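You operate a simulated robot arm through the tools that you are given. There is no shell and no other tool. Be economical: measure what you need, move in short steps, check, and stop when the job is done.

Carry out the task below with a simulated two-armed robot. There is one attempt and no reset: what you move stays moved.

TASK
Torque and stripe the two loose nuts on the dark drum.
Fine: a red ring shows a loose nut; socket wrench by the drum plate; leave the striped nut; wrench and orange pen go back.

The check looks at the end state, three seconds after you hand in, the way a careful person would. Anything else that was tipped, shoved, dropped, spilled or broken makes it a failure.

THE ROBOT
Two 7-joint arms with fingered hands on one trunk, on a base that drives. Base frame: it is fixed to the floor where the robot stands at the start and does not move with it; the origin is under the middle of the robot, x ahead of it, y to its left, z up. Readings come in m, degrees, newtons and seconds.
The left shoulder is at the start at [0.025, 0.186, 1.408], the right one opposite. With the tool pointing down near the work surface each hand reaches from about 0.1 to 0.62 m from the robot's upright axis, wherever it stands, measured 20 degrees to its own side. Places, roughly: nut on the blue tab [0.8, -0.3, 1.1]; nut on the green tab [0.8, -0.2, 1.1]; nut on the red tab [0.8, -0.1, 1.1]. Payload 3.6 kg a hand.
Tool frame (each hand has its own): the origin (TCP) lies between the finger pads and is the grasp point; the fingertips stand 0.026 m ahead of it; z points along the fingers, y is the line along which they close. Largest opening 0.088 m; the body of the gripper starts 0.03 m behind the TCP. The gripper is a hand of 3 fingers: y runs from the thumb to the fingers, the wrist lies at [-0.017, -0.098, -0.164] in the tool frame, and closing takes about 1.5 s.
Orientation is told as [roll, pitch, yaw] about the base's x, y, z axes, in that order, counted from this pose: with the fingers straight down and the wrist toward the robot, the tool's x, y and z point along [0, 1, 0], [1, 0, 0] and [0, 0, -1] of the base frame.

THE INTERFACE
- The arms move only by the tool jog_arm. It takes "left_series", "right_series" or both (then of equal length, played together; a hand with none holds still); each is one flat list of numbers, 6 for each row, row after row: the turn, a rotation vector about the tool's x, y, z in units of 120 degrees (1.0 is 120 degrees), then the shift along the tool's x, y, z in units of 100 mm (1.0 is 100 mm). In form: [ax, ay, az, dx, dy, dz, ax, ay, az, dx, dy, dz, ...]. A call has 1 to 20 rows; each row is the pose to reach, as a shift and turn from the pose commanded when the call began, along the tool's axes at that moment. "left_fingers" and "right_fingers" are, for a hand that has rows, the opening, from 0 (shut) to 1 (fully open), set as the call begins (left out, the last holds). A call with a number of a shift or a turn outside -1 to 1 is refused whole. A row lasts 0.2 s, in which the tool goes at most 0.05 m and 8.6 degrees; a call with a longer step from one row to the next is refused whole, and so is a gripper value outside its range. Where a pose cannot be reached the arm comes as near as it can. A force on the tool above 90 N (or 10 N above the force at the start of the call, whichever is more), or a blocked arm, ends the call early, and 0.2 s more pass. Each finger travels about 0.153 m/s and halts on what it meets, pressing with about 21 N; the grip force reading is that of the motor and also rises with nothing between the fingers. The clock runs only during rows and for 0.2 s after the last one: add rows that repeat a pose to give the fingers time. It gives the time, the measured TCP pose, the force on the tool (base axes), the opening and the grip force at its end, in the units of the frame above (readings bear some noise), with the torque about the TCP (base axes, N m) and any sound that the robot's microphone picked up.
- Cameras (640 x 400 px; columns grow to the right, rows downward): "scene" is now at [0.2191, -0.0354, 1.3341]; the picture's right is [-0.38, -0.92, -0.00], its down [-0.27, 0.11, -0.96] and it looks along [0.88, -0.36, -0.29] (base axes); focal length 214 px, centre (320, 200). "left" rides on the left gripper at [-0.056, -0.08, -0.102] in its tool frame; the picture's right is [-0.73, -0.32, 0.60], its down [0.62, -0.66, 0.41] and it looks along [0.27, 0.68, 0.69] (tool axes); focal length 247 px, centre (320, 200). "right" rides on the right gripper at [0.056, -0.08, -0.102] in its tool frame; the picture's right is [-0.74, 0.32, -0.60], its down [-0.62, -0.66, 0.41] and it looks along [-0.27, 0.68, 0.69] (tool axes); focal length 247 px, centre (320, 200). There is no depth. A picture from a camera that has moved, and an enlarged one, comes with that camera's place and axes in the base frame and with its lens.
- capture(camera): a new picture of that camera. The clock stands still meanwhile.
- slide_trunk(by): slides the trunk up (or, below 0, down) by that many m; the arms and the scene camera ride with it, the base frame stays. It gives what a move gives, with no picture.
- drive_base(legs): drives the robot by 1 to 6 legs, each [ahead, left, turn to the left] in m, m and degrees, along the robot's own axes; the way and the turn of a leg run together, so that a leg with both is an arc; at most 1.5 m and 180 degrees a leg. The arms and the cameras ride along, it lands a little off, and it stops where it bumps. It gives what a move gives.
- finger_targets(fingers, thumb_bend, thumb_turn, hand): sets how far each is bent, from 0 (flat) to 1 (curled in); at 0.3 the hand is open as for a grip, at 0.7 the pads meet at the TCP. One left out holds its place. A second passes; each finger stops where it meets its share of the squeeze, and holds until it gets a number again. A gripper value or a shape takes the hand back. It gives what a move gives, with no picture; readings hold the bend of each and the force on the fingers (four entries, about 0 where the hand has none), thumb and palm. thumb_turn goes from beside the hand (0) to across from the fingers (1), as for a grip.
- grasp_type(shape, hand): the hand has 3 fingers and takes this shape, open, in about a second: jaw (thumb against the fingers, like two jaws); tri (thumb and two fingers); tip (a fingertip pinch); poke (one finger out to press); point (the index stretched); flat (the hand flat); cup (the hand cupped); fist (a fist). The gripper value then closes the fingers along that shape, each until it touches; the sizes above hold for jaw. It gives what a move gives, with no picture.
- aim_head(pan, tilt): turns the head with the scene camera to pan (to the left, within 60 degrees either way) and tilt (down, from -29 to 69), counted from straight ahead of the robot. It gives what a move gives.
- inspect(camera, box): a new picture of the part [left, top, right, bottom] of that camera's present view, enlarged. The clock stands still meanwhile.
- hand_in(): hands the job in; it is judged then, once.

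Go step by step. Nothing tells you exact positions but the pictures and the camera data: compare them with the known pose of the tool, close in by small moves and look again before you grip or let go. The budget is 120 turns and 100 pictures, counting those below and the enlarged ones. Unless the task says otherwise, let go and move clear before handing in, and close with one line.

The tools are called by a JSON object that holds its "api" and its "payload". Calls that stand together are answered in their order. jog_arm: Moves the arms, as the interface text tells. Its arguments: {"type":"object","properties":{"left_series":{"type":"array"},"left_fingers":{"type":"number"},"right_series":{"type":"array"},"right_fingers":{"type":"number"}},"required":[]} The other tools are called the same way: slide_trunk (by) slides the trunk up or down; grasp_type (shape, hand) gives the hand a shape; finger_targets (fingers, thumb_bend, thumb_turn, hand) moves the fingers one by one; drive_base (legs) drives the base; aim_head (pan, tilt) turns the head that bears the scene camera; capture (camera) takes a picture; inspect (camera, box) takes an enlarged picture of a part of a camera's view; hand_in () hands the job in.

At the start:

```text
time: 0.0
left_eef_pos: [0.4754, -0.0038, 1.4309]
left_tool_rot: [0.0, 0.1, 0.2]
left_wrist_force: [0.3, -1.2, -0.3]
left_ft_torque: [-0.01, -0.03, 0.01]
left_opening: 0.0879
left_gripper_force: 0.1
left_shape: jaw
left_bend: [0.3, 0.3, 0.98]
left_finger forces: [0.0, 0.0, 0.1, 0.1, 0.0, 0.0]
right_eef_pos: [0.342, -0.33, 1.4697]
right_tool_rot: [0.0, 0.0, -0.1]
right_wrist_force: [0.2, 0.4, -0.3]
right_ft_torque: [0.0, -0.01, -0.02]
right_opening: 0.0876
right_gripper_force: 0.0
right_shape: jaw
right_bend: [0.3, 0.3, 0.98]
right_finger forces: [0.1, 0.1, 0.0, 0.1, 0.0, 0.0]
trunk travel left (down, up): [-0.55, 0.207]
robot x, y, heading: [-0.0005, 0.0011, -0.3]
head pan, tilt: [-22.4, 17.1]
```

scene: 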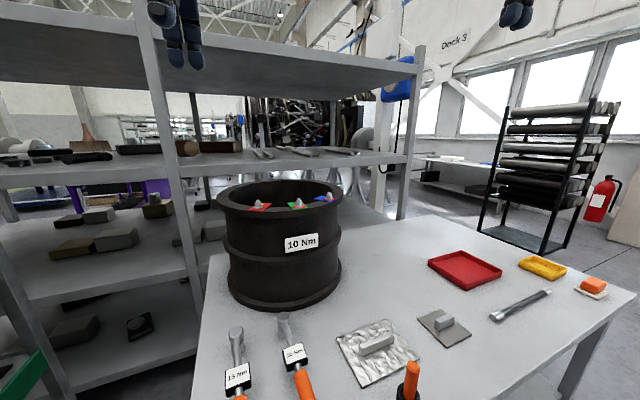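
right: 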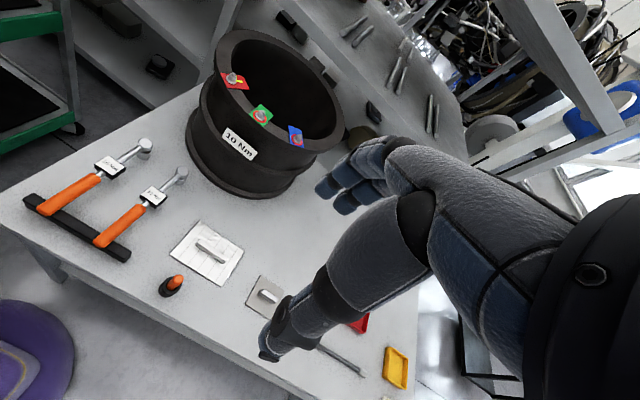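
left: 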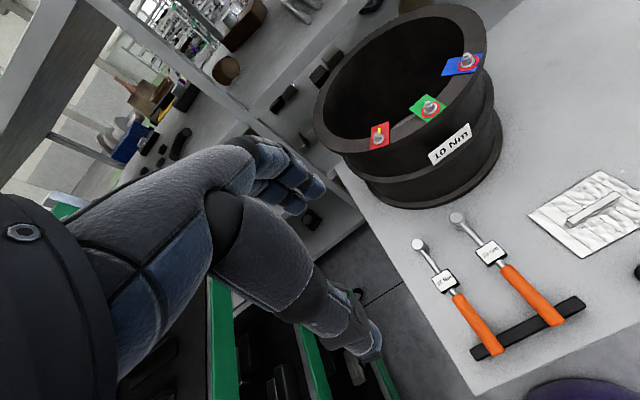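

I see the dark drum with a "10 Nm" plate, three nuts on red, green and blue tabs, two wrenches on a rack and an orange pen standing upright. I'll zoom in on the labels and nuts first.

{"api": "inspect", "payload": {"camera": "left", "box": [340, 20, 520, 180]}}

{"api": "inspect", "payload": {"camera": "left", "box": [390, 200, 600, 370]}}

{"api": "aim_head", "payload": {"pan": -22, "tilt": 50}}

{"api": "capture", "payload": {"camera": "scene"}}

```text
2.50 times, centred on (430, 100) of left
camera zoom: at [0.3957, -0.0606, 1.5321], right [-0.32, -0.74, -0.6], down [-0.67, 0.62, -0.41], along [0.67, 0.27, -0.69], focal length 617 px, centre (45, 450)
```

zoom: 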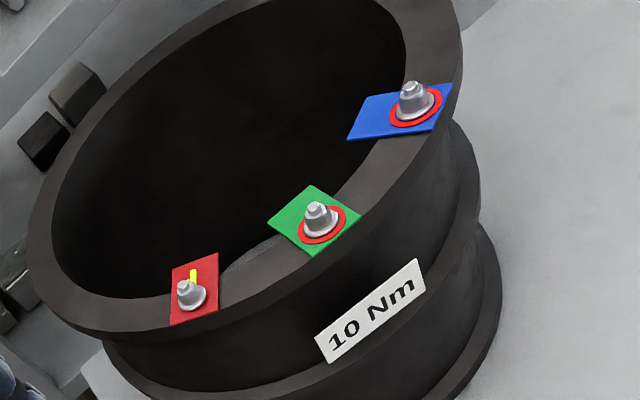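

```text
2.35 times, centred on (495, 285) of left
camera zoom: at [0.3957, -0.0606, 1.5321], right [-0.32, -0.74, -0.6], down [-0.67, 0.62, -0.41], along [0.67, 0.27, -0.69], focal length 581 px, centre (-92, 0)
```

zoom: 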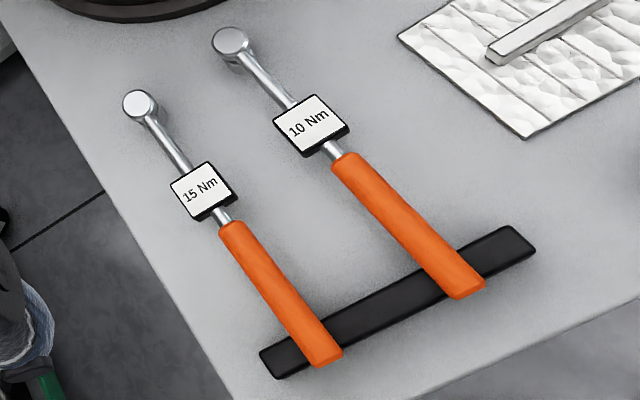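

```text
time: 1.0
left_eef_pos: [0.4762, -0.0037, 1.4292]
left_tool_rot: [0.1, 0.1, 0.1]
left_wrist_force: [0.4, -0.8, 0.0]
left_ft_torque: [-0.04, 0.01, 0.0]
left_opening: 0.0875
left_gripper_force: 0.1
left_shape: jaw
left_bend: [0.3, 0.3, 0.98]
left_finger forces: [0.1, 0.1, 0.1, 0.1, 0.1, 0.0]
right_eef_pos: [0.3426, -0.3308, 1.4688]
right_tool_rot: [0.0, 0.0, -0.1]
right_wrist_force: [0.0, -0.6, 0.4]
right_ft_torque: [0.01, -0.02, -0.01]
right_opening: 0.0877
right_gripper_force: 0.0
right_shape: jaw
right_bend: [0.3, 0.3, 0.98]
right_finger forces: [0.1, 0.0, 0.0, 0.1, 0.0, 0.0]
trunk travel left (down, up): [-0.55, 0.207]
robot x, y, heading: [0.0006, -0.0017, 0.1]
head pan, tilt: [-22.0, 50.0]
```

```text
94 pictures are left
camera scene: at [0.2042, -0.0286, 1.2839], right [-0.37, -0.93, 0.0], down [-0.71, 0.29, -0.64], along [0.6, -0.24, -0.77], focal length 214 px, centre (320, 200)
```

scene: 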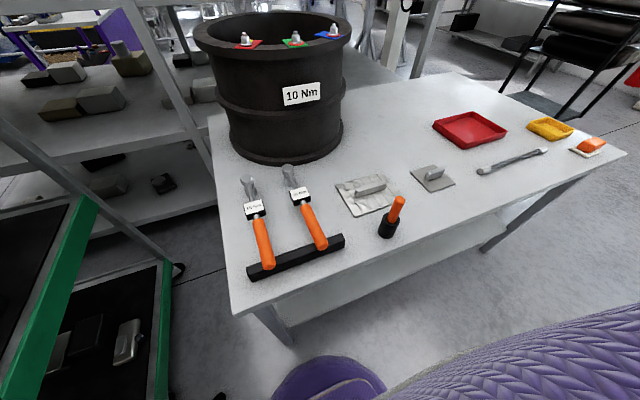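

The plate says 10 Nm, so I need the wrench nearer the pen (the other is 15 Nm). The green and blue nuts carry red rings and the red-tab nut is already striped; now I'll look more closely at the wrench and pen.

{"api": "inspect", "payload": {"camera": "scene", "box": [230, 155, 350, 285]}}

{"api": "inspect", "payload": {"camera": "scene", "box": [340, 160, 460, 250]}}

{"api": "inspect", "payload": {"camera": "scene", "box": [190, 10, 360, 110]}}

{"api": "inspect", "payload": {"camera": "right", "box": [10, 130, 250, 310]}}

```text
3.08 times, centred on (290, 220) of scene
camera zoom: at [0.2042, -0.0286, 1.2839], right [-0.37, -0.93, 0.0], down [-0.71, 0.29, -0.64], along [0.6, -0.24, -0.77], focal length 660 px, centre (412, 138)
```

zoom: 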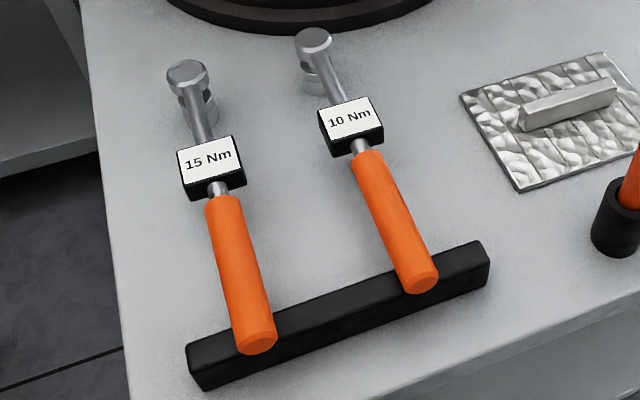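

```text
4.44 times, centred on (400, 205) of scene
camera zoom: at [0.2042, -0.0286, 1.2839], right [-0.37, -0.93, 0.0], down [-0.71, 0.29, -0.64], along [0.6, -0.24, -0.77], focal length 953 px, centre (-36, 178)
```

zoom: 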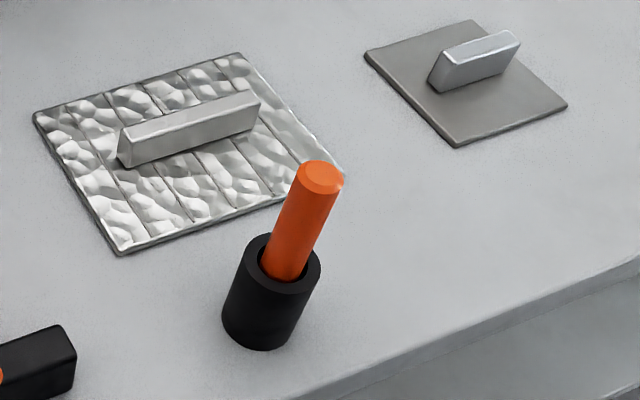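

```text
3.76 times, centred on (275, 60) of scene
camera zoom: at [0.2042, -0.0286, 1.2839], right [-0.37, -0.93, 0.0], down [-0.71, 0.29, -0.64], along [0.6, -0.24, -0.77], focal length 807 px, centre (489, 727)
```

zoom: 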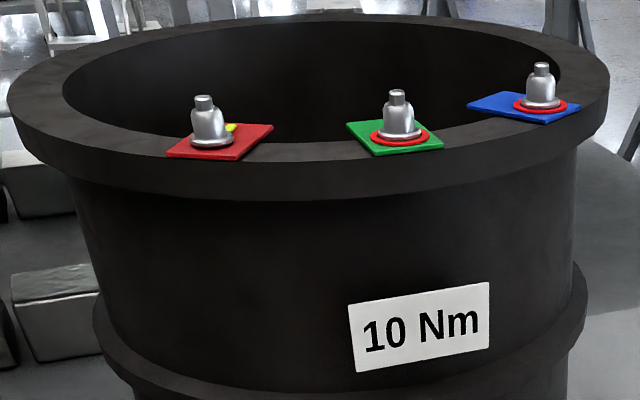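

```text
2.22 times, centred on (130, 220) of right
camera zoom: at [0.2626, -0.2742, 1.5721], right [0.32, -0.74, 0.6], down [-0.67, -0.62, -0.41], along [0.68, -0.27, -0.69], focal length 549 px, centre (742, 156)
```

zoom: 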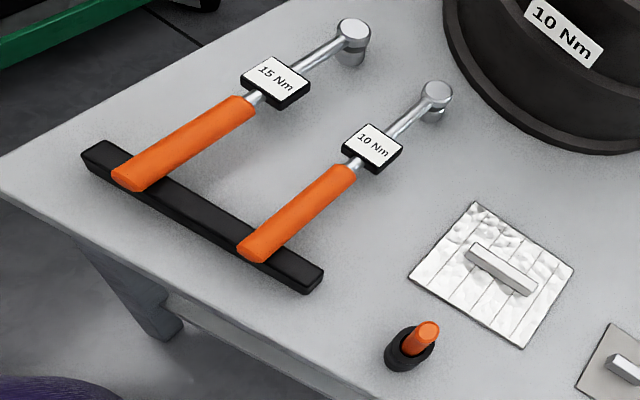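

Wrench: handle from about x 0.41 to 0.545, y ≈ -0.12, top z ≈ 0.85, head at x ≈ 0.687. I'll use the right hand yawed 90° to take the handle: trunk down first, then move both arms, with the left going out of the way.

{"api": "slide_trunk", "payload": {"by": -0.4}}

{"api": "jog_arm", "payload": {"left_series": [0, 0, 0, 0.1, -0.1, 0, 0, 0, 0, 0.2, -0.2, 0, 0, 0, 0, 0.3, -0.3, 0, 0, 0, 0, 0.4, -0.4, 0, 0, 0, 0, 0.5, -0.5, 0, 0, 0, 0, 0.6, -0.6, 0, 0, 0, 0, 0.7, -0.7, 0, 0, 0, 0, 0.8, -0.8, 0, 0, 0, 0, 0.9, -0.9, 0, 0, 0, 0, 1.0, -0.9, 0, 0, 0, 0, 1.0, -0.9, 0], "right_series": [0, 0, -0.068, 0.1, 0.1, 0, 0, 0, -0.136, 0.2, 0.2, 0, 0, 0, -0.205, 0.3, 0.3, 0, 0, 0, -0.273, 0.4, 0.4, 0, 0, 0, -0.341, 0.5, 0.5, 0, 0, 0, -0.409, 0.6, 0.6, 0, 0, 0, -0.477, 0.7, 0.7, 0, 0, 0, -0.545, 0.8, 0.8, 0, 0, 0, -0.614, 0.9, 0.9, 0, 0, 0, -0.682, 1, 1, 0, 0, 0, -0.75, 1, 1, 0]}}

{"api": "capture", "payload": {"camera": "right"}}

```text
time: 4.8
left_eef_pos: [0.4758, -0.0035, 1.0305]
left_tool_rot: [0.0, 0.1, 0.0]
left_wrist_force: [0.3, -0.9, 0.5]
left_ft_torque: [-0.01, 0.0, -0.02]
left_opening: 0.0875
left_gripper_force: 0.1
left_shape: jaw
left_bend: [0.3, 0.3, 0.98]
left_finger forces: [0.1, 0.1, 0.0, 0.0, 0.0, 0.1]
right_eef_pos: [0.3417, -0.3319, 1.0699]
right_tool_rot: [0.0, -0.2, -0.2]
right_wrist_force: [0.4, 0.4, -0.3]
right_ft_torque: [-0.01, 0.02, 0.0]
right_opening: 0.0877
right_gripper_force: 0.1
right_shape: jaw
right_bend: [0.3, 0.3, 0.98]
right_finger forces: [0.1, 0.0, 0.0, 0.0, 0.0, 0.0]
trunk travel left (down, up): [-0.15, 0.607]
robot x, y, heading: [0.0011, 0.0022, 0.3]
head pan, tilt: [-22.0, 50.0]
```

```text
time: 7.2
left_eef_pos: [0.3874, 0.0963, 1.0302]
left_tool_rot: [0.0, 0.1, 0.1]
left_wrist_force: [-0.6, 0.7, 1.0]
left_ft_torque: [0.02, 0.0, 0.01]
left_opening: 0.0879
left_gripper_force: 0.0
left_shape: jaw
left_bend: [0.3, 0.3, 0.98]
left_finger forces: [0.0, 0.0, 0.0, 0.0, 0.1, 0.0]
right_eef_pos: [0.3546, -0.1587, 1.1255]
right_tool_rot: [0.3, 0.2, 89.3]
right_wrist_force: [-0.2, -0.2, -0.1]
right_ft_torque: [-0.05, 0.03, 0.02]
right_opening: 0.0879
right_gripper_force: 0.1
right_shape: jaw
right_bend: [0.3, 0.3, 0.98]
right_finger forces: [0.1, 0.0, 0.0, 0.1, 0.0, 0.0]
right hand out of reach, approached as far as the arm can: row 7, 8, 9, 10, 11
trunk travel left (down, up): [-0.15, 0.607]
robot x, y, heading: [0.0044, 0.0006, 0.1]
head pan, tilt: [-22.0, 50.0]
```

```text
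89 pictures are left
camera right: at [0.2986, -0.2374, 1.2293], right [0.74, 0.31, 0.59], down [0.61, -0.67, -0.41], along [0.27, 0.67, -0.69], focal length 247 px, centre (320, 200)
```

right: 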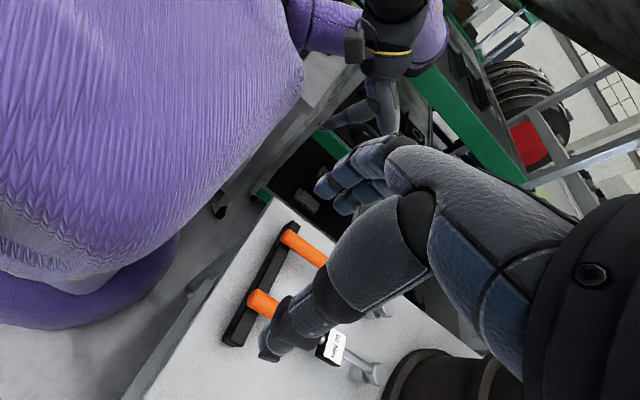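

The yawed pose was out of reach because the wrist was too high over the shoulder. I'll descend, which brings the wrist to shoulder height, and see where it lands.

{"api": "jog_arm", "payload": {"right_series": [0, 0, 0, 0, 0, 0.25, 0, 0, 0, 0, 0, 0.5, 0, 0, 0, 0, 0, 0.75, 0, 0, 0, 0, 0, 1.0, 0, 0, 0, 0, 0, 1.0, 0, 0, 0, 0, 0, 1.0]}}

```text
time: 8.6
left_eef_pos: [0.3878, 0.0949, 1.0313]
left_tool_rot: [0.0, 0.1, 0.1]
left_wrist_force: [0.7, 0.2, 0.6]
left_ft_torque: [-0.01, 0.01, -0.01]
left_opening: 0.0873
left_gripper_force: 0.0
left_shape: jaw
left_bend: [0.3, 0.3, 0.98]
left_finger forces: [0.0, 0.1, 0.1, 0.0, 0.1, 0.1]
right_eef_pos: [0.3229, -0.1265, 1.0437]
right_tool_rot: [0.0, 0.0, 89.8]
right_wrist_force: [-0.6, -1.6, 0.0]
right_ft_torque: [0.02, -0.01, -0.01]
right_opening: 0.0878
right_gripper_force: 0.1
right_shape: jaw
right_bend: [0.3, 0.3, 0.98]
right_finger forces: [0.1, 0.0, 0.1, 0.0, 0.1, 0.0]
right hand out of reach, approached as far as the arm can: row 1, 2, 3, 4, 5, 6
trunk travel left (down, up): [-0.15, 0.607]
robot x, y, heading: [-0.0026, 0.0003, -0.1]
head pan, tilt: [-22.0, 50.0]
```

With the yaw at 90° the arm wants its elbow out, so I'll stand further right and turn the robot left 45° so that the hand meets the handle more naturally.

{"api": "drive_base", "payload": {"legs": [[0, -0.3, 0], [0, 0, 45]]}}

{"api": "jog_arm", "payload": {"right_series": [0, 0, 0.07, 0, 0, 0, 0, 0, 0.14, 0, 0, 0, 0, 0, 0.21, 0, 0, 0, 0, 0, 0.28, 0, 0, 0, 0, 0, 0.34, 0, 0, 0, 0, 0, 0.375, 0, 0, 0, 0, 0, 0.375, 0, 0, 0]}}

{"api": "capture", "payload": {"camera": "right"}}

{"api": "aim_head", "payload": {"pan": -50, "tilt": 45}}

{"api": "capture", "payload": {"camera": "scene"}}

```text
time: 12.7
left_eef_pos: [0.2038, 0.0477, 1.0306]
left_tool_rot: [0.1, 0.1, 45.4]
left_wrist_force: [0.0, 0.9, 0.4]
left_ft_torque: [0.02, 0.0, -0.02]
left_opening: 0.0875
left_gripper_force: 0.1
left_shape: jaw
left_bend: [0.3, 0.3, 0.98]
left_finger forces: [0.0, 0.0, 0.1, 0.0, 0.0, 0.0]
right_eef_pos: [0.3177, -0.1547, 1.0451]
right_tool_rot: [-0.1, -0.1, 135.1]
right_wrist_force: [-1.0, 0.1, -0.8]
right_ft_torque: [-0.03, -0.05, 0.04]
right_opening: 0.0876
right_gripper_force: 0.0
right_shape: jaw
right_bend: [0.3, 0.3, 0.98]
right_finger forces: [0.0, 0.1, 0.1, 0.0, 0.0, 0.0]
trunk travel left (down, up): [-0.15, 0.607]
robot x, y, heading: [-0.0053, -0.2939, 45.2]
head pan, tilt: [-22.0, 50.0]
```

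```text
time: 14.3
left_eef_pos: [0.2038, 0.0463, 1.0304]
left_tool_rot: [0.0, 0.2, 45.4]
left_wrist_force: [0.5, 0.2, 0.1]
left_ft_torque: [0.0, -0.04, 0.01]
left_opening: 0.0875
left_gripper_force: 0.1
left_shape: jaw
left_bend: [0.3, 0.3, 0.98]
left_finger forces: [0.0, 0.0, 0.0, 0.0, 0.0, 0.0]
right_eef_pos: [0.3173, -0.1547, 1.0439]
right_tool_rot: [0.0, 0.0, 90.0]
right_wrist_force: [0.3, 0.0, -0.3]
right_ft_torque: [0.02, -0.01, -0.01]
right_opening: 0.0878
right_gripper_force: 0.0
right_shape: jaw
right_bend: [0.3, 0.3, 0.98]
right_finger forces: [0.1, 0.1, 0.0, 0.0, 0.0, 0.0]
trunk travel left (down, up): [-0.15, 0.607]
robot x, y, heading: [0.0018, -0.297, 45.2]
head pan, tilt: [-22.0, 50.0]
```

```text
88 pictures are left
camera right: at [0.2614, -0.2347, 1.1471], right [0.73, 0.32, 0.6], down [0.62, -0.66, -0.41], along [0.27, 0.68, -0.69], focal length 247 px, centre (320, 200)
```

right: 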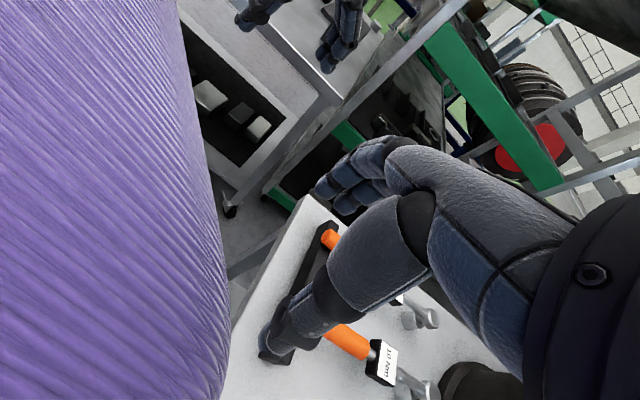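

```text
time: 15.2
left_eef_pos: [0.2045, 0.0458, 1.0285]
left_tool_rot: [0.0, 0.1, 45.4]
left_wrist_force: [0.3, 0.7, -0.4]
left_ft_torque: [-0.01, 0.02, -0.03]
left_opening: 0.0876
left_gripper_force: 0.1
left_shape: jaw
left_bend: [0.3, 0.3, 0.98]
left_finger forces: [0.0, 0.0, 0.0, 0.0, 0.0, 0.0]
right_eef_pos: [0.3172, -0.156, 1.0454]
right_tool_rot: [0.0, 0.1, 90.2]
right_wrist_force: [0.2, -0.2, 0.0]
right_ft_torque: [0.02, 0.0, -0.01]
right_opening: 0.0878
right_gripper_force: 0.0
right_shape: jaw
right_bend: [0.3, 0.3, 0.98]
right_finger forces: [0.1, 0.1, 0.1, 0.0, 0.1, 0.0]
trunk travel left (down, up): [-0.15, 0.607]
robot x, y, heading: [0.0021, -0.2996, 45.4]
head pan, tilt: [-50.0, 45.0]
```

```text
87 pictures are left
camera scene: at [0.2113, -0.1697, 0.8625], right [-0.08, -1.0, 0.0], down [-0.71, 0.06, -0.71], along [0.7, -0.06, -0.71], focal length 214 px, centre (320, 200)
```

scene: 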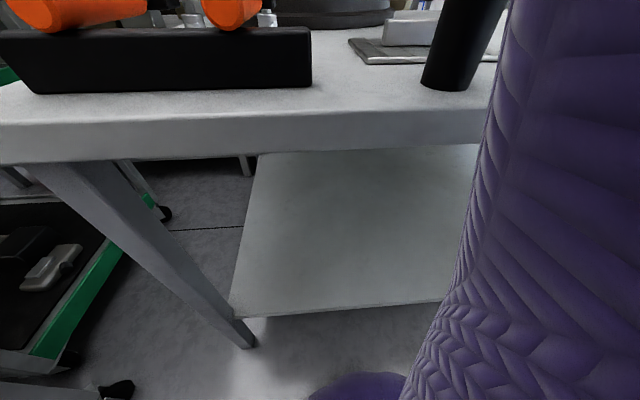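

The robot landed well, with commanded pose matching the measured one. Table is about z 0.80, rail top 0.84; I'll bring the hand over the handle at x ≈ 0.495, y ≈ -0.122.

{"api": "jog_arm", "payload": {"right_series": [0, 0, 0, -0.3, 0.1, 0, 0, 0, 0, -0.6, 0.2, 0.15, 0, 0, 0, -0.9, 0.34, 0.3, 0, 0, 0, -1.0, 0.34, 0.5, 0, 0, 0, -1.0, 0.34, 0.5]}}

{"api": "jog_arm", "payload": {"right_series": [0, 0, 0, -0.3, 0, 0, 0, 0, 0, -0.6, 0, 0.15, 0, 0, 0, -0.78, 0, 0.3, 0, 0, 0, -0.78, 0, 0.5, 0, 0, 0, -0.78, 0, 0.5]}}

{"api": "capture", "payload": {"camera": "right"}}

{"api": "aim_head", "payload": {"pan": -50, "tilt": 12}}

{"api": "capture", "payload": {"camera": "scene"}}

```text
time: 16.4
left_eef_pos: [0.2038, 0.0464, 1.0292]
left_tool_rot: [0.0, 0.1, 45.4]
left_wrist_force: [0.3, 0.0, -0.8]
left_ft_torque: [0.0, 0.02, 0.0]
left_opening: 0.0879
left_gripper_force: 0.0
left_shape: jaw
left_bend: [0.3, 0.3, 0.98]
left_finger forces: [0.1, 0.0, 0.0, 0.0, 0.1, 0.0]
right_eef_pos: [0.4166, -0.1205, 0.9938]
right_tool_rot: [-0.1, 0.0, 90.1]
right_wrist_force: [0.9, -0.1, 0.5]
right_ft_torque: [-0.06, 0.01, 0.02]
right_opening: 0.0878
right_gripper_force: 0.2
right_shape: jaw
right_bend: [0.3, 0.3, 0.98]
right_finger forces: [0.0, 0.1, 0.0, 0.0, 0.0, 0.0]
trunk travel left (down, up): [-0.15, 0.607]
robot x, y, heading: [0.0046, -0.2945, 45.1]
head pan, tilt: [-50.0, 45.0]
```

```text
time: 17.6
left_eef_pos: [0.2037, 0.0462, 1.0304]
left_tool_rot: [0.0, 0.1, 45.4]
left_wrist_force: [0.5, 1.1, 0.0]
left_ft_torque: [0.0, 0.01, 0.0]
left_opening: 0.0875
left_gripper_force: 0.1
left_shape: jaw
left_bend: [0.3, 0.3, 0.98]
left_finger forces: [0.0, 0.1, 0.0, 0.1, 0.0, 0.0]
right_eef_pos: [0.4957, -0.1203, 0.944]
right_tool_rot: [-0.1, 0.0, 90.1]
right_wrist_force: [-0.4, 0.2, 0.0]
right_ft_torque: [-0.01, 0.0, 0.02]
right_opening: 0.0878
right_gripper_force: 0.0
right_shape: jaw
right_bend: [0.3, 0.3, 0.98]
right_finger forces: [0.1, 0.1, 0.1, 0.0, 0.1, 0.0]
trunk travel left (down, up): [-0.15, 0.607]
robot x, y, heading: [0.0, -0.2998, 45.3]
head pan, tilt: [-50.0, 45.0]
```

```text
86 pictures are left
camera right: at [0.4393, -0.2003, 1.0469], right [0.73, 0.32, 0.6], down [0.63, -0.66, -0.41], along [0.27, 0.68, -0.69], focal length 247 px, centre (320, 200)
```

right: 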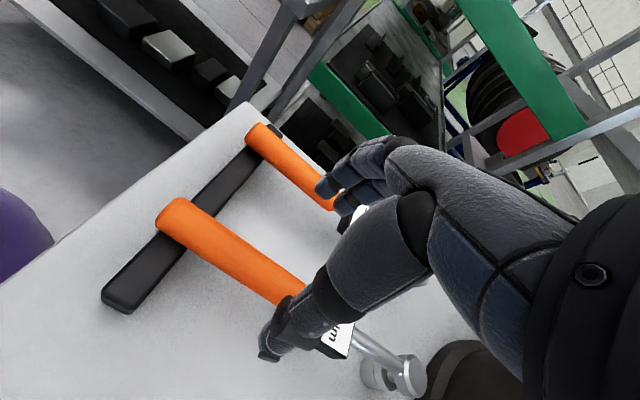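

```text
time: 18.6
left_eef_pos: [0.2041, 0.0473, 1.0303]
left_tool_rot: [0.0, 0.2, 45.5]
left_wrist_force: [0.0, 0.5, -0.1]
left_ft_torque: [0.01, -0.02, -0.03]
left_opening: 0.0881
left_gripper_force: 0.1
left_shape: jaw
left_bend: [0.3, 0.3, 0.98]
left_finger forces: [0.0, 0.0, 0.0, 0.0, 0.1, 0.1]
right_eef_pos: [0.4946, -0.1198, 0.9456]
right_tool_rot: [-0.1, 0.1, 90.1]
right_wrist_force: [-0.4, 0.4, 0.0]
right_ft_torque: [0.01, -0.01, 0.01]
right_opening: 0.0879
right_gripper_force: 0.1
right_shape: jaw
right_bend: [0.3, 0.3, 0.98]
right_finger forces: [0.0, 0.0, 0.1, 0.0, 0.0, 0.0]
trunk travel left (down, up): [-0.15, 0.607]
robot x, y, heading: [0.0021, -0.2955, 45.2]
head pan, tilt: [-50.0, 12.0]
```

```text
85 pictures are left
camera scene: at [0.2233, -0.1708, 0.9142], right [-0.08, -1.0, 0.0], down [-0.21, 0.02, -0.98], along [0.97, -0.08, -0.21], focal length 214 px, centre (320, 200)
```

scene: 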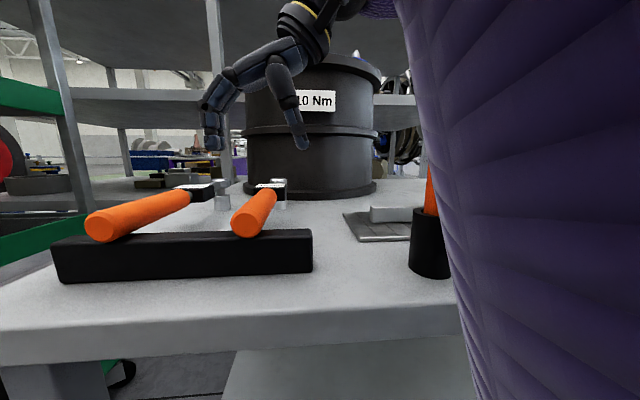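

The handle lies midway between thumb and fingers in the head view, centre about z 0.848. I'll descend about 0.097 m and look once before closing.

{"api": "jog_arm", "payload": {"right_series": [0, 0, 0, 0, 0.02, 0.25, 0, 0, 0, 0, 0.02, 0.5, 0, 0, 0, 0, 0.02, 0.75, 0, 0, 0, 0, 0.02, 0.9, 0, 0, 0, 0, 0.02, 0.97, 0, 0, 0, 0, 0.02, 0.97]}}

{"api": "inspect", "payload": {"camera": "scene", "box": [160, 120, 360, 260]}}

```text
time: 20.0
left_eef_pos: [0.204, 0.0474, 1.0307]
left_tool_rot: [0.0, 0.1, 45.4]
left_wrist_force: [1.0, 0.0, -0.1]
left_ft_torque: [0.0, 0.0, -0.01]
left_opening: 0.0876
left_gripper_force: 0.1
left_shape: jaw
left_bend: [0.3, 0.3, 0.98]
left_finger forces: [0.0, 0.0, 0.0, 0.1, 0.0, 0.0]
right_eef_pos: [0.4954, -0.1183, 0.8467]
right_tool_rot: [0.0, 0.0, 90.1]
right_wrist_force: [0.8, -0.9, -0.7]
right_ft_torque: [0.0, 0.01, 0.01]
right_opening: 0.0879
right_gripper_force: 0.2
right_shape: jaw
right_bend: [0.3, 0.3, 0.98]
right_finger forces: [0.0, 0.0, 0.0, 0.1, 0.1, 0.0]
trunk travel left (down, up): [-0.15, 0.607]
robot x, y, heading: [0.0003, -0.295, 45.1]
head pan, tilt: [-50.0, 12.0]
```

```text
2.86 times, centred on (260, 190) of scene
camera zoom: at [0.2232, -0.1708, 0.9143], right [-0.08, -1.0, 0.0], down [-0.21, 0.02, -0.98], along [0.97, -0.08, -0.21], focal length 613 px, centre (491, 229)
```

zoom: 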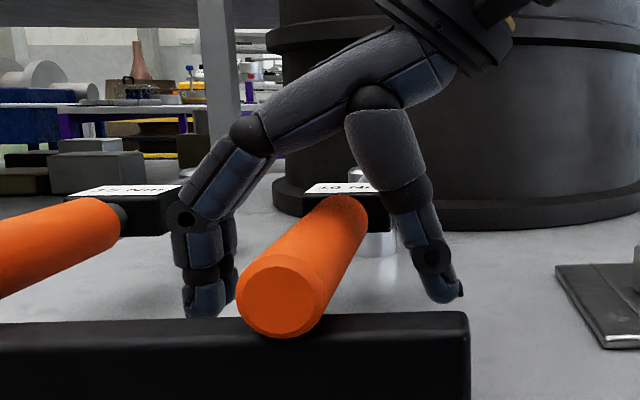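

The handle is nicely straddled by thumb and fingers. Closing now, then I'll lift slightly.

{"api": "jog_arm", "payload": {"right_series": [0, 0, 0, 0, 0, 0, 0, 0, 0, 0, 0, 0, 0, 0, 0, 0, 0, 0, 0, 0, 0, 0, 0, 0, 0, 0, 0, 0, 0, 0, 0, 0, 0, 0, 0, 0, 0, 0, 0, 0, 0, 0, 0, 0, 0, 0, 0, 0, 0, 0, 0, 0, 0, 0], "right_fingers": 0}}

{"api": "jog_arm", "payload": {"right_series": [0, 0, 0, 0, 0, -0.2, 0, 0, 0, 0, 0, -0.4, 0, 0, 0, 0, 0, -0.6, 0, 0, 0, 0, 0, -0.6]}}

{"api": "capture", "payload": {"camera": "scene"}}

```text
time: 22.0
left_eef_pos: [0.203, 0.0467, 1.03]
left_tool_rot: [0.1, 0.0, 45.4]
left_wrist_force: [-0.3, 1.1, -0.2]
left_ft_torque: [0.0, 0.0, 0.01]
left_opening: 0.0879
left_gripper_force: 0.0
left_shape: jaw
left_bend: [0.3, 0.3, 0.98]
left_finger forces: [0.0, 0.0, 0.0, 0.0, 0.1, 0.0]
right_eef_pos: [0.4964, -0.1187, 0.8464]
right_tool_rot: [-0.1, -0.1, 90.0]
right_wrist_force: [0.4, 0.0, 0.3]
right_ft_torque: [0.01, -0.01, -0.02]
right_opening: 0.0084
right_gripper_force: 21.0
right_shape: jaw
right_bend: [0.72, 0.79, 1.0]
right_finger forces: [6.4, 6.3, 0.0, 0.0, 13.8, 0.0]
trunk travel left (down, up): [-0.15, 0.607]
robot x, y, heading: [-0.001, -0.2948, 45.3]
head pan, tilt: [-50.0, 12.0]
```

```text
time: 23.0
left_eef_pos: [0.2031, 0.0484, 1.0301]
left_tool_rot: [0.0, 0.1, 45.4]
left_wrist_force: [0.2, -1.1, 0.6]
left_ft_torque: [0.01, -0.01, 0.0]
left_opening: 0.0876
left_gripper_force: 0.0
left_shape: jaw
left_bend: [0.3, 0.3, 0.98]
left_finger forces: [0.0, 0.1, 0.0, 0.0, 0.0, 0.1]
right_eef_pos: [0.495, -0.1184, 0.9076]
right_tool_rot: [0.0, 0.0, 90.1]
right_wrist_force: [0.6, -1.2, -2.2]
right_ft_torque: [0.04, 0.09, 0.03]
right_opening: 0.0077
right_gripper_force: 21.1
right_shape: jaw
right_bend: [0.72, 0.8, 1.0]
right_finger forces: [0.1, 8.6, 0.0, 0.0, 8.4, 0.0]
trunk travel left (down, up): [-0.15, 0.607]
robot x, y, heading: [-0.0019, -0.2972, 44.9]
head pan, tilt: [-50.0, 12.0]
```

```text
83 pictures are left
camera scene: at [0.2234, -0.1707, 0.9142], right [-0.08, -1.0, 0.0], down [-0.21, 0.02, -0.98], along [0.97, -0.08, -0.21], focal length 214 px, centre (320, 200)
```

scene: 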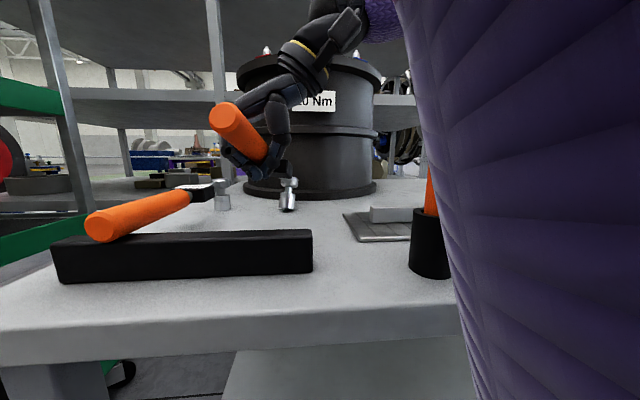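

The wrench is up but has tilted in the fingers; I'll look closer at the grip.

{"api": "inspect", "payload": {"camera": "scene", "box": [190, 60, 350, 220]}}

{"api": "capture", "payload": {"camera": "right"}}

{"api": "capture", "payload": {"camera": "left"}}

```text
2.50 times, centred on (270, 140) of scene
camera zoom: at [0.2234, -0.1707, 0.9142], right [-0.08, -1.0, 0.0], down [-0.21, 0.02, -0.98], along [0.97, -0.08, -0.21], focal length 536 px, centre (445, 350)
```

zoom: 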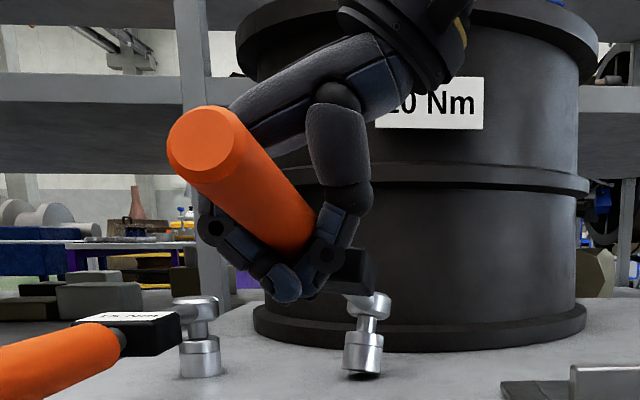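

```text
81 pictures are left
camera right: at [0.4391, -0.1986, 1.0103], right [0.73, 0.32, 0.6], down [0.63, -0.66, -0.41], along [0.27, 0.68, -0.69], focal length 247 px, centre (320, 200)
```

right: 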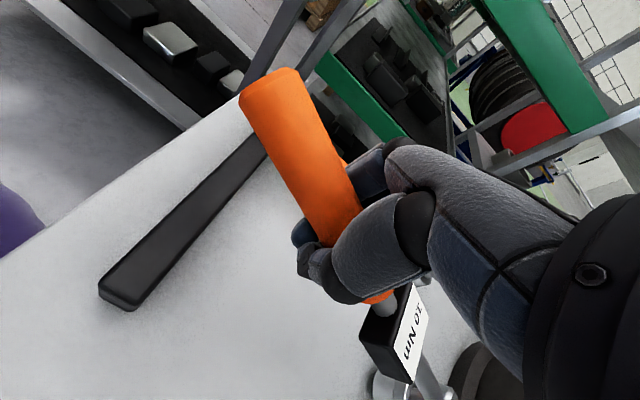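

```text
80 pictures are left
camera left: at [0.1874, -0.05, 1.1324], right [0.3, -0.74, -0.6], down [-0.91, -0.04, -0.41], along [0.28, 0.67, -0.69], focal length 247 px, centre (320, 200)
```

left: 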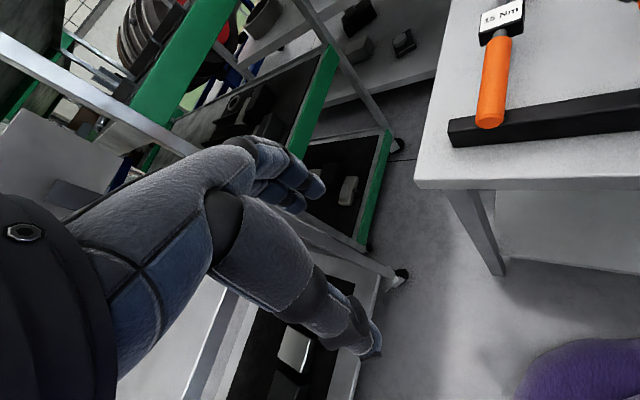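

The fingers cradle the handle behind the wrench's centre of mass, so the head droops. I'll set it down again and re-grip further forward and deeper.

{"api": "jog_arm", "payload": {"right_series": [0, 0, 0, 0, 0, 0.15, 0, 0, 0, 0, 0, 0.3, 0, 0, 0, 0, 0, 0.45, 0, 0, 0, 0, 0, 0.55, 0, 0, 0, 0, 0, 0.6, 0, 0, 0, 0, 0, 0.6]}}

{"api": "inspect", "payload": {"camera": "scene", "box": [190, 100, 350, 260]}}

```text
time: 24.4
left_eef_pos: [0.2033, 0.0468, 1.0291]
left_tool_rot: [0.0, 0.1, 45.3]
left_wrist_force: [0.2, -0.3, -0.2]
left_ft_torque: [0.0, -0.02, -0.01]
left_opening: 0.0877
left_gripper_force: 0.1
left_shape: jaw
left_bend: [0.3, 0.3, 0.98]
left_finger forces: [0.1, 0.0, 0.0, 0.0, 0.1, 0.0]
right_eef_pos: [0.4955, -0.1192, 0.8487]
right_tool_rot: [0.0, 0.0, 90.1]
right_wrist_force: [-2.1, 0.1, -2.6]
right_ft_torque: [-0.05, -0.06, -0.04]
right_opening: 0.0069
right_gripper_force: 21.2
right_shape: jaw
right_bend: [0.72, 0.8, 1.0]
right_finger forces: [4.9, 0.6, 0.1, 0.1, 3.6, 0.1]
trunk travel left (down, up): [-0.15, 0.607]
robot x, y, heading: [0.003, -0.2959, 45.2]
head pan, tilt: [-50.0, 12.0]
```

```text
2.50 times, centred on (270, 180) of scene
camera zoom: at [0.2233, -0.1707, 0.9142], right [-0.08, -1.0, 0.0], down [-0.21, 0.02, -0.98], along [0.97, -0.08, -0.21], focal length 536 px, centre (445, 250)
```

zoom: 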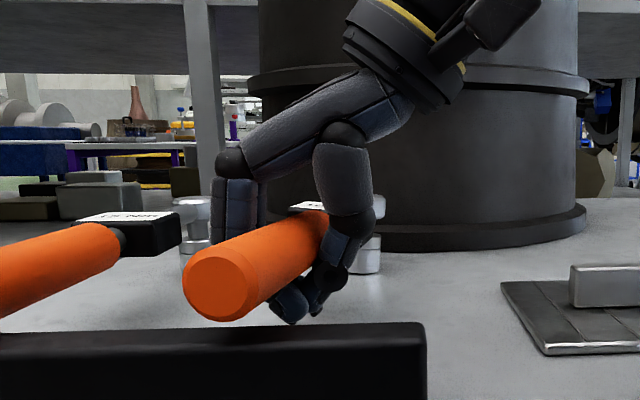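

The wrench is nearly resting. I'll lower a few mm more, open the hand gently, and look.

{"api": "jog_arm", "payload": {"right_series": [0, 0, 0, 0, 0, 0.05, 0, 0, 0, 0, 0, 0.1, 0, 0, 0, 0, 0, 0.1]}}

{"api": "jog_arm", "payload": {"right_series": [0, 0, 0, 0, 0, 0, 0, 0, 0, 0, 0, 0, 0, 0, 0, 0, 0, 0, 0, 0, 0, 0, 0, 0, 0, 0, 0, 0, 0, 0, 0, 0, 0, 0, 0, 0, 0, 0, 0, 0, 0, 0], "right_fingers": 0.8}}

{"api": "inspect", "payload": {"camera": "scene", "box": [190, 100, 350, 260]}}

{"api": "capture", "payload": {"camera": "right"}}

```text
time: 25.2
left_eef_pos: [0.2042, 0.0467, 1.0306]
left_tool_rot: [0.0, 0.0, 45.4]
left_wrist_force: [0.7, 0.5, -0.5]
left_ft_torque: [0.0, -0.02, -0.01]
left_opening: 0.088
left_gripper_force: 0.2
left_shape: jaw
left_bend: [0.3, 0.3, 0.98]
left_finger forces: [0.0, 0.0, 0.0, 0.0, 0.0, 0.0]
right_eef_pos: [0.4964, -0.119, 0.8389]
right_tool_rot: [0.0, 0.0, 90.1]
right_wrist_force: [-0.3, 0.2, 0.6]
right_ft_torque: [0.01, 0.0, -0.02]
right_opening: 0.0064
right_gripper_force: 21.0
right_shape: jaw
right_bend: [0.72, 0.8, 1.0]
right_finger forces: [0.7, 0.0, 0.1, 0.1, 0.4, 0.1]
trunk travel left (down, up): [-0.15, 0.607]
robot x, y, heading: [-0.0031, -0.2957, 45.3]
head pan, tilt: [-50.0, 12.0]
```

```text
time: 26.8
left_eef_pos: [0.2035, 0.0463, 1.0308]
left_tool_rot: [0.1, 0.0, 45.4]
left_wrist_force: [0.5, 0.1, 0.2]
left_ft_torque: [0.03, 0.02, 0.0]
left_opening: 0.0876
left_gripper_force: 0.1
left_shape: jaw
left_bend: [0.3, 0.3, 0.98]
left_finger forces: [0.0, 0.1, 0.0, 0.0, 0.0, 0.1]
right_eef_pos: [0.4943, -0.1198, 0.8379]
right_tool_rot: [0.0, 0.0, 90.1]
right_wrist_force: [-0.7, 0.4, -0.2]
right_ft_torque: [-0.01, 0.0, 0.0]
right_opening: 0.0699
right_gripper_force: 0.0
right_shape: jaw
right_bend: [0.33, 0.47, 0.99]
right_finger forces: [0.0, 0.1, 0.0, 0.1, 0.0, 0.1]
trunk travel left (down, up): [-0.15, 0.607]
robot x, y, heading: [-0.0027, -0.2971, 45.2]
head pan, tilt: [-50.0, 12.0]
```

```text
2.50 times, centred on (270, 180) of scene
camera zoom: at [0.2233, -0.1707, 0.9142], right [-0.08, -1.0, 0.0], down [-0.21, 0.02, -0.98], along [0.97, -0.08, -0.21], focal length 536 px, centre (445, 250)
```

zoom: 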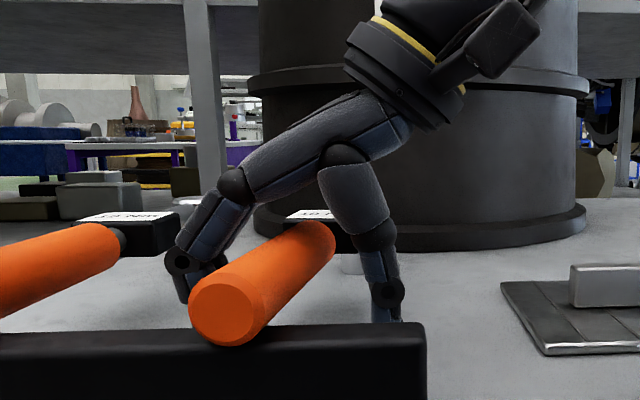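

```text
77 pictures are left
camera right: at [0.4392, -0.1987, 0.9409], right [0.73, 0.32, 0.6], down [0.63, -0.66, -0.41], along [0.27, 0.68, -0.69], focal length 247 px, centre (320, 200)
```

right: 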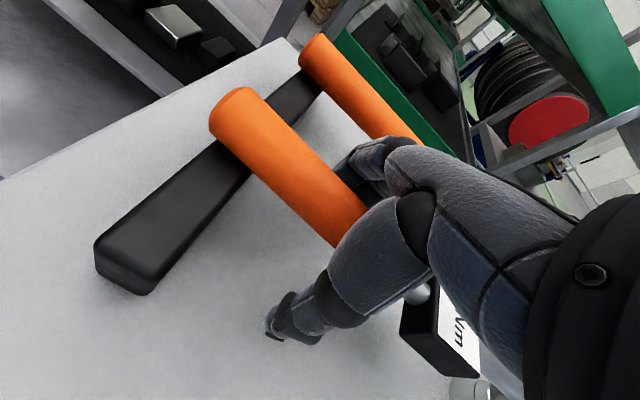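

The wrench is back on its rail. I'll move 25 mm toward the box and 8 mm deeper, then close again.

{"api": "jog_arm", "payload": {"right_series": [0, 0, 0, -0.12, 0.02, 0, 0, 0, 0, -0.25, 0.03, 0, 0, 0, 0, -0.25, 0.03, 0.04, 0, 0, 0, -0.25, 0.03, 0.08, 0, 0, 0, -0.25, 0.03, 0.08]}}

{"api": "jog_arm", "payload": {"right_series": [0, 0, 0, 0, 0, 0, 0, 0, 0, 0, 0, 0, 0, 0, 0, 0, 0, 0, 0, 0, 0, 0, 0, 0, 0, 0, 0, 0, 0, 0, 0, 0, 0, 0, 0, 0, 0, 0, 0, 0, 0, 0, 0, 0, 0, 0, 0, 0], "right_fingers": 0}}

{"api": "inspect", "payload": {"camera": "scene", "box": [190, 100, 350, 260]}}

```text
time: 28.0
left_eef_pos: [0.2044, 0.0469, 1.0304]
left_tool_rot: [0.1, 0.1, 45.4]
left_wrist_force: [-0.3, -0.1, -0.3]
left_ft_torque: [0.02, 0.0, 0.0]
left_opening: 0.0877
left_gripper_force: 0.0
left_shape: jaw
left_bend: [0.3, 0.3, 0.98]
left_finger forces: [0.0, 0.1, 0.0, 0.0, 0.0, 0.0]
right_eef_pos: [0.521, -0.1168, 0.8297]
right_tool_rot: [-0.1, -0.1, 90.0]
right_wrist_force: [0.3, -0.2, 0.7]
right_ft_torque: [0.01, 0.04, 0.0]
right_opening: 0.0698
right_gripper_force: 0.1
right_shape: jaw
right_bend: [0.33, 0.47, 0.99]
right_finger forces: [0.0, 0.1, 0.0, 0.1, 0.0, 0.0]
trunk travel left (down, up): [-0.15, 0.607]
robot x, y, heading: [0.0001, -0.2957, 45.3]
head pan, tilt: [-50.0, 12.0]
```

```text
time: 29.8
left_eef_pos: [0.2041, 0.0467, 1.0311]
left_tool_rot: [0.1, 0.2, 45.4]
left_wrist_force: [0.6, -0.3, -0.1]
left_ft_torque: [0.0, 0.02, -0.01]
left_opening: 0.0879
left_gripper_force: 0.0
left_shape: jaw
left_bend: [0.3, 0.3, 0.98]
left_finger forces: [0.0, 0.0, 0.0, 0.0, 0.0, 0.0]
right_eef_pos: [0.5208, -0.1171, 0.8307]
right_tool_rot: [0.0, 0.0, 90.0]
right_wrist_force: [-0.7, -1.4, -0.5]
right_ft_torque: [0.05, 0.0, -0.03]
right_opening: 0.0001
right_gripper_force: 20.8
right_shape: jaw
right_bend: [0.7, 0.71, 1.0]
right_finger forces: [0.1, 0.1, 0.0, 0.1, 1.3, 0.0]
trunk travel left (down, up): [-0.15, 0.607]
robot x, y, heading: [-0.0023, -0.2959, 44.9]
head pan, tilt: [-50.0, 12.0]
```

```text
2.50 times, centred on (270, 180) of scene
camera zoom: at [0.2233, -0.1708, 0.9142], right [-0.08, -1.0, 0.0], down [-0.21, 0.02, -0.98], along [0.97, -0.08, -0.21], focal length 536 px, centre (445, 250)
```

zoom: 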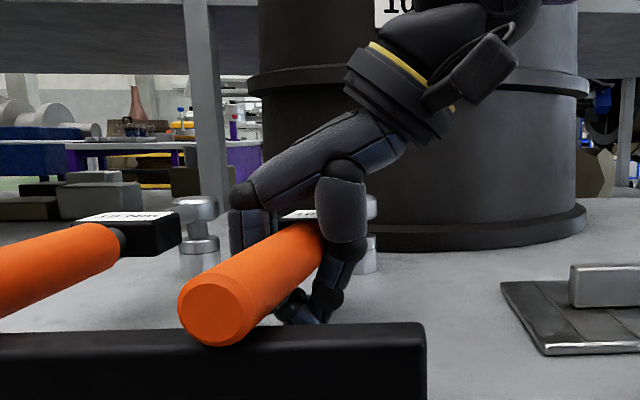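

The pads met underneath the handle, so it sits loose inside the finger loop near the palm. I'll try curling further to press it against the palm as a power grip.

{"api": "finger_targets", "payload": {"hand": "right", "fingers": 1.0, "thumb_bend": 1.0}}

{"api": "inspect", "payload": {"camera": "scene", "box": [190, 100, 350, 260]}}

```text
time: 30.8
left_eef_pos: [0.204, 0.047, 1.0306]
left_tool_rot: [0.0, 0.1, 45.4]
left_wrist_force: [0.7, 0.2, -0.1]
left_ft_torque: [0.02, 0.02, -0.01]
left_opening: 0.0878
left_gripper_force: 0.1
left_shape: jaw
left_bend: [0.3, 0.3, 0.98]
left_finger forces: [0.0, 0.1, 0.0, 0.1, 0.0, 0.0]
right_eef_pos: [0.5199, -0.1163, 0.8305]
right_tool_rot: [-0.1, 0.0, 90.1]
right_wrist_force: [-0.6, 0.4, -0.4]
right_ft_torque: [-0.03, -0.01, 0.0]
right_opening: 0.0002
right_gripper_force: 0.1
right_shape: fingers
right_bend: [0.79, 0.86, 1.0]
right_finger forces: [0.0, 0.1, 0.0, 0.0, 0.0, 0.0]
trunk travel left (down, up): [-0.15, 0.607]
robot x, y, heading: [0.0006, -0.2939, 45.2]
head pan, tilt: [-50.0, 12.0]
```

```text
2.50 times, centred on (270, 180) of scene
camera zoom: at [0.2233, -0.1707, 0.9142], right [-0.08, -1.0, 0.0], down [-0.21, 0.02, -0.98], along [0.97, -0.08, -0.21], focal length 536 px, centre (445, 250)
```

zoom: 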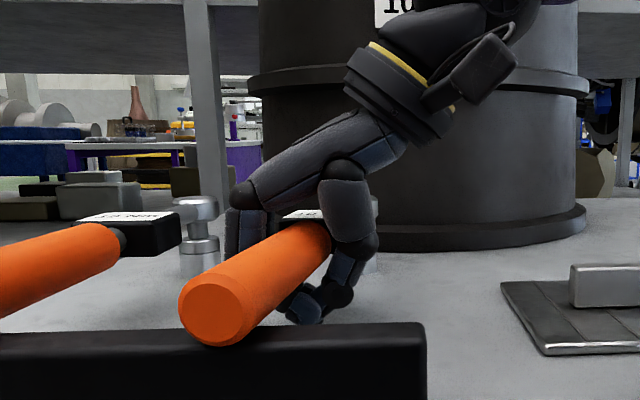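

Thumb and fingers block each other. I'll keep the thumb open, curl the fingers under the handle against the palm, then close the thumb.

{"api": "finger_targets", "payload": {"hand": "right", "fingers": 0.35, "thumb_bend": 0.3}}

{"api": "finger_targets", "payload": {"hand": "right", "fingers": 1.0}}

{"api": "inspect", "payload": {"camera": "scene", "box": [190, 100, 350, 260]}}

```text
time: 31.8
left_eef_pos: [0.2047, 0.0474, 1.0305]
left_tool_rot: [0.0, 0.1, 45.4]
left_wrist_force: [-0.7, 0.0, 0.3]
left_ft_torque: [0.01, 0.02, 0.01]
left_opening: 0.0875
left_gripper_force: 0.0
left_shape: jaw
left_bend: [0.3, 0.3, 0.98]
left_finger forces: [0.0, 0.0, 0.0, 0.0, 0.1, 0.1]
right_eef_pos: [0.5205, -0.1169, 0.83]
right_tool_rot: [-0.1, 0.0, 90.1]
right_wrist_force: [0.2, 1.0, -0.2]
right_ft_torque: [-0.02, -0.01, -0.01]
right_opening: 0.0828
right_gripper_force: 0.0
right_shape: fingers
right_bend: [0.35, 0.3, 1.0]
right_finger forces: [0.0, 0.0, 0.0, 0.0, 0.0, 0.0]
trunk travel left (down, up): [-0.15, 0.607]
robot x, y, heading: [0.0014, -0.2959, 45.3]
head pan, tilt: [-50.0, 12.0]
```

```text
time: 32.8
left_eef_pos: [0.2041, 0.0472, 1.0306]
left_tool_rot: [0.0, 0.1, 45.4]
left_wrist_force: [0.2, 0.7, 0.2]
left_ft_torque: [-0.01, 0.06, 0.03]
left_opening: 0.0878
left_gripper_force: 0.1
left_shape: jaw
left_bend: [0.3, 0.3, 0.98]
left_finger forces: [0.0, 0.1, 0.0, 0.1, 0.0, 0.0]
right_eef_pos: [0.52, -0.1159, 0.8299]
right_tool_rot: [-0.1, -0.1, 90.1]
right_wrist_force: [0.2, 0.3, -0.1]
right_ft_torque: [0.01, 0.06, -0.02]
right_opening: 0.0367
right_gripper_force: 2.2
right_shape: fingers
right_bend: [0.99, 0.3, 1.0]
right_finger forces: [0.1, 3.6, 0.1, 0.0, 0.1, 0.6]
trunk travel left (down, up): [-0.15, 0.607]
robot x, y, heading: [-0.0007, -0.297, 45.4]
head pan, tilt: [-50.0, 12.0]
```

```text
2.50 times, centred on (270, 180) of scene
camera zoom: at [0.2235, -0.1707, 0.9141], right [-0.08, -1.0, 0.0], down [-0.21, 0.02, -0.98], along [0.97, -0.08, -0.21], focal length 536 px, centre (445, 250)
```

zoom: 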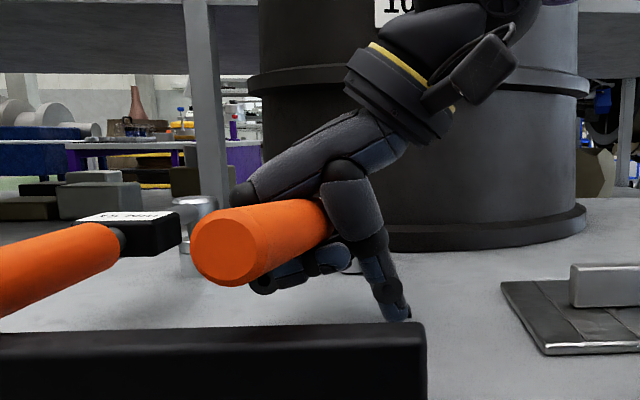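

The fingers now hold the handle up against the palm. Closing the thumb over it.

{"api": "finger_targets", "payload": {"hand": "right", "thumb_bend": 1.0}}

{"api": "slide_trunk", "payload": {"by": 0.06}}

{"api": "capture", "payload": {"camera": "scene"}}

{"api": "capture", "payload": {"camera": "right"}}

```text
time: 33.8
left_eef_pos: [0.2042, 0.0458, 1.0297]
left_tool_rot: [0.1, 0.1, 45.3]
left_wrist_force: [0.6, 0.3, 0.9]
left_ft_torque: [-0.04, 0.02, 0.0]
left_opening: 0.0877
left_gripper_force: 0.1
left_shape: jaw
left_bend: [0.3, 0.3, 0.98]
left_finger forces: [0.0, 0.0, 0.0, 0.1, 0.0, 0.0]
right_eef_pos: [0.5209, -0.1166, 0.8303]
right_tool_rot: [0.0, 0.0, 90.2]
right_wrist_force: [-0.5, -0.5, 0.3]
right_ft_torque: [0.02, 0.1, -0.04]
right_opening: 0.0201
right_gripper_force: 6.5
right_shape: fingers
right_bend: [1.0, 0.94, 1.0]
right_finger forces: [0.7, 6.6, 0.0, 0.1, 0.0, 5.1]
trunk travel left (down, up): [-0.15, 0.607]
robot x, y, heading: [-0.0018, -0.2963, 45.2]
head pan, tilt: [-50.0, 12.0]
```

```text
time: 34.8
left_eef_pos: [0.2046, 0.0468, 1.0892]
left_tool_rot: [0.0, 0.1, 45.4]
left_wrist_force: [-0.8, 0.5, -0.7]
left_ft_torque: [-0.03, 0.02, 0.0]
left_opening: 0.0876
left_gripper_force: 0.0
left_shape: jaw
left_bend: [0.3, 0.3, 0.98]
left_finger forces: [0.1, 0.0, 0.1, 0.0, 0.1, 0.1]
right_eef_pos: [0.5209, -0.1158, 0.8882]
right_tool_rot: [0.0, 0.2, 90.1]
right_wrist_force: [0.7, 0.3, -4.9]
right_ft_torque: [-0.02, 0.21, 0.01]
right_opening: 0.0202
right_gripper_force: 8.4
right_shape: fingers
right_bend: [1.0, 0.94, 1.0]
right_finger forces: [0.0, 10.1, 0.0, 0.1, 0.6, 6.3]
trunk travel left (down, up): [-0.21, 0.547]
robot x, y, heading: [0.0018, -0.2985, 45.4]
head pan, tilt: [-50.0, 12.0]
```

```text
73 pictures are left
camera scene: at [0.2153, -0.1791, 0.9798], right [-0.08, -1.0, 0.0], down [-0.21, 0.02, -0.98], along [0.97, -0.08, -0.21], focal length 214 px, centre (320, 200)
```

scene: 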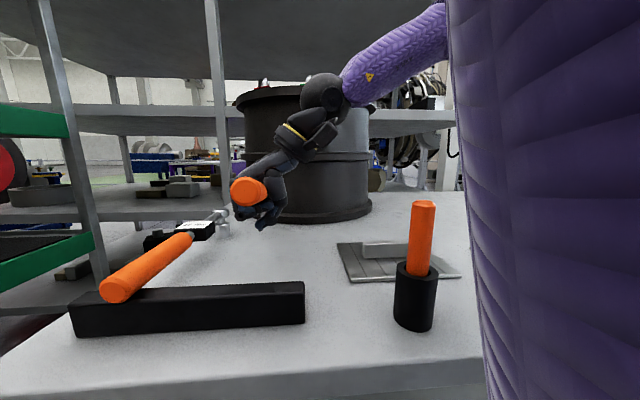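

```text
72 pictures are left
camera right: at [0.4651, -0.195, 0.9912], right [0.73, 0.32, 0.6], down [0.62, -0.66, -0.41], along [0.27, 0.67, -0.69], focal length 247 px, centre (320, 200)
```

right: 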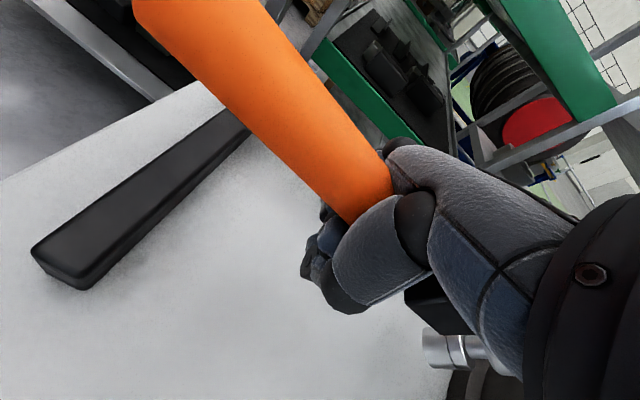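

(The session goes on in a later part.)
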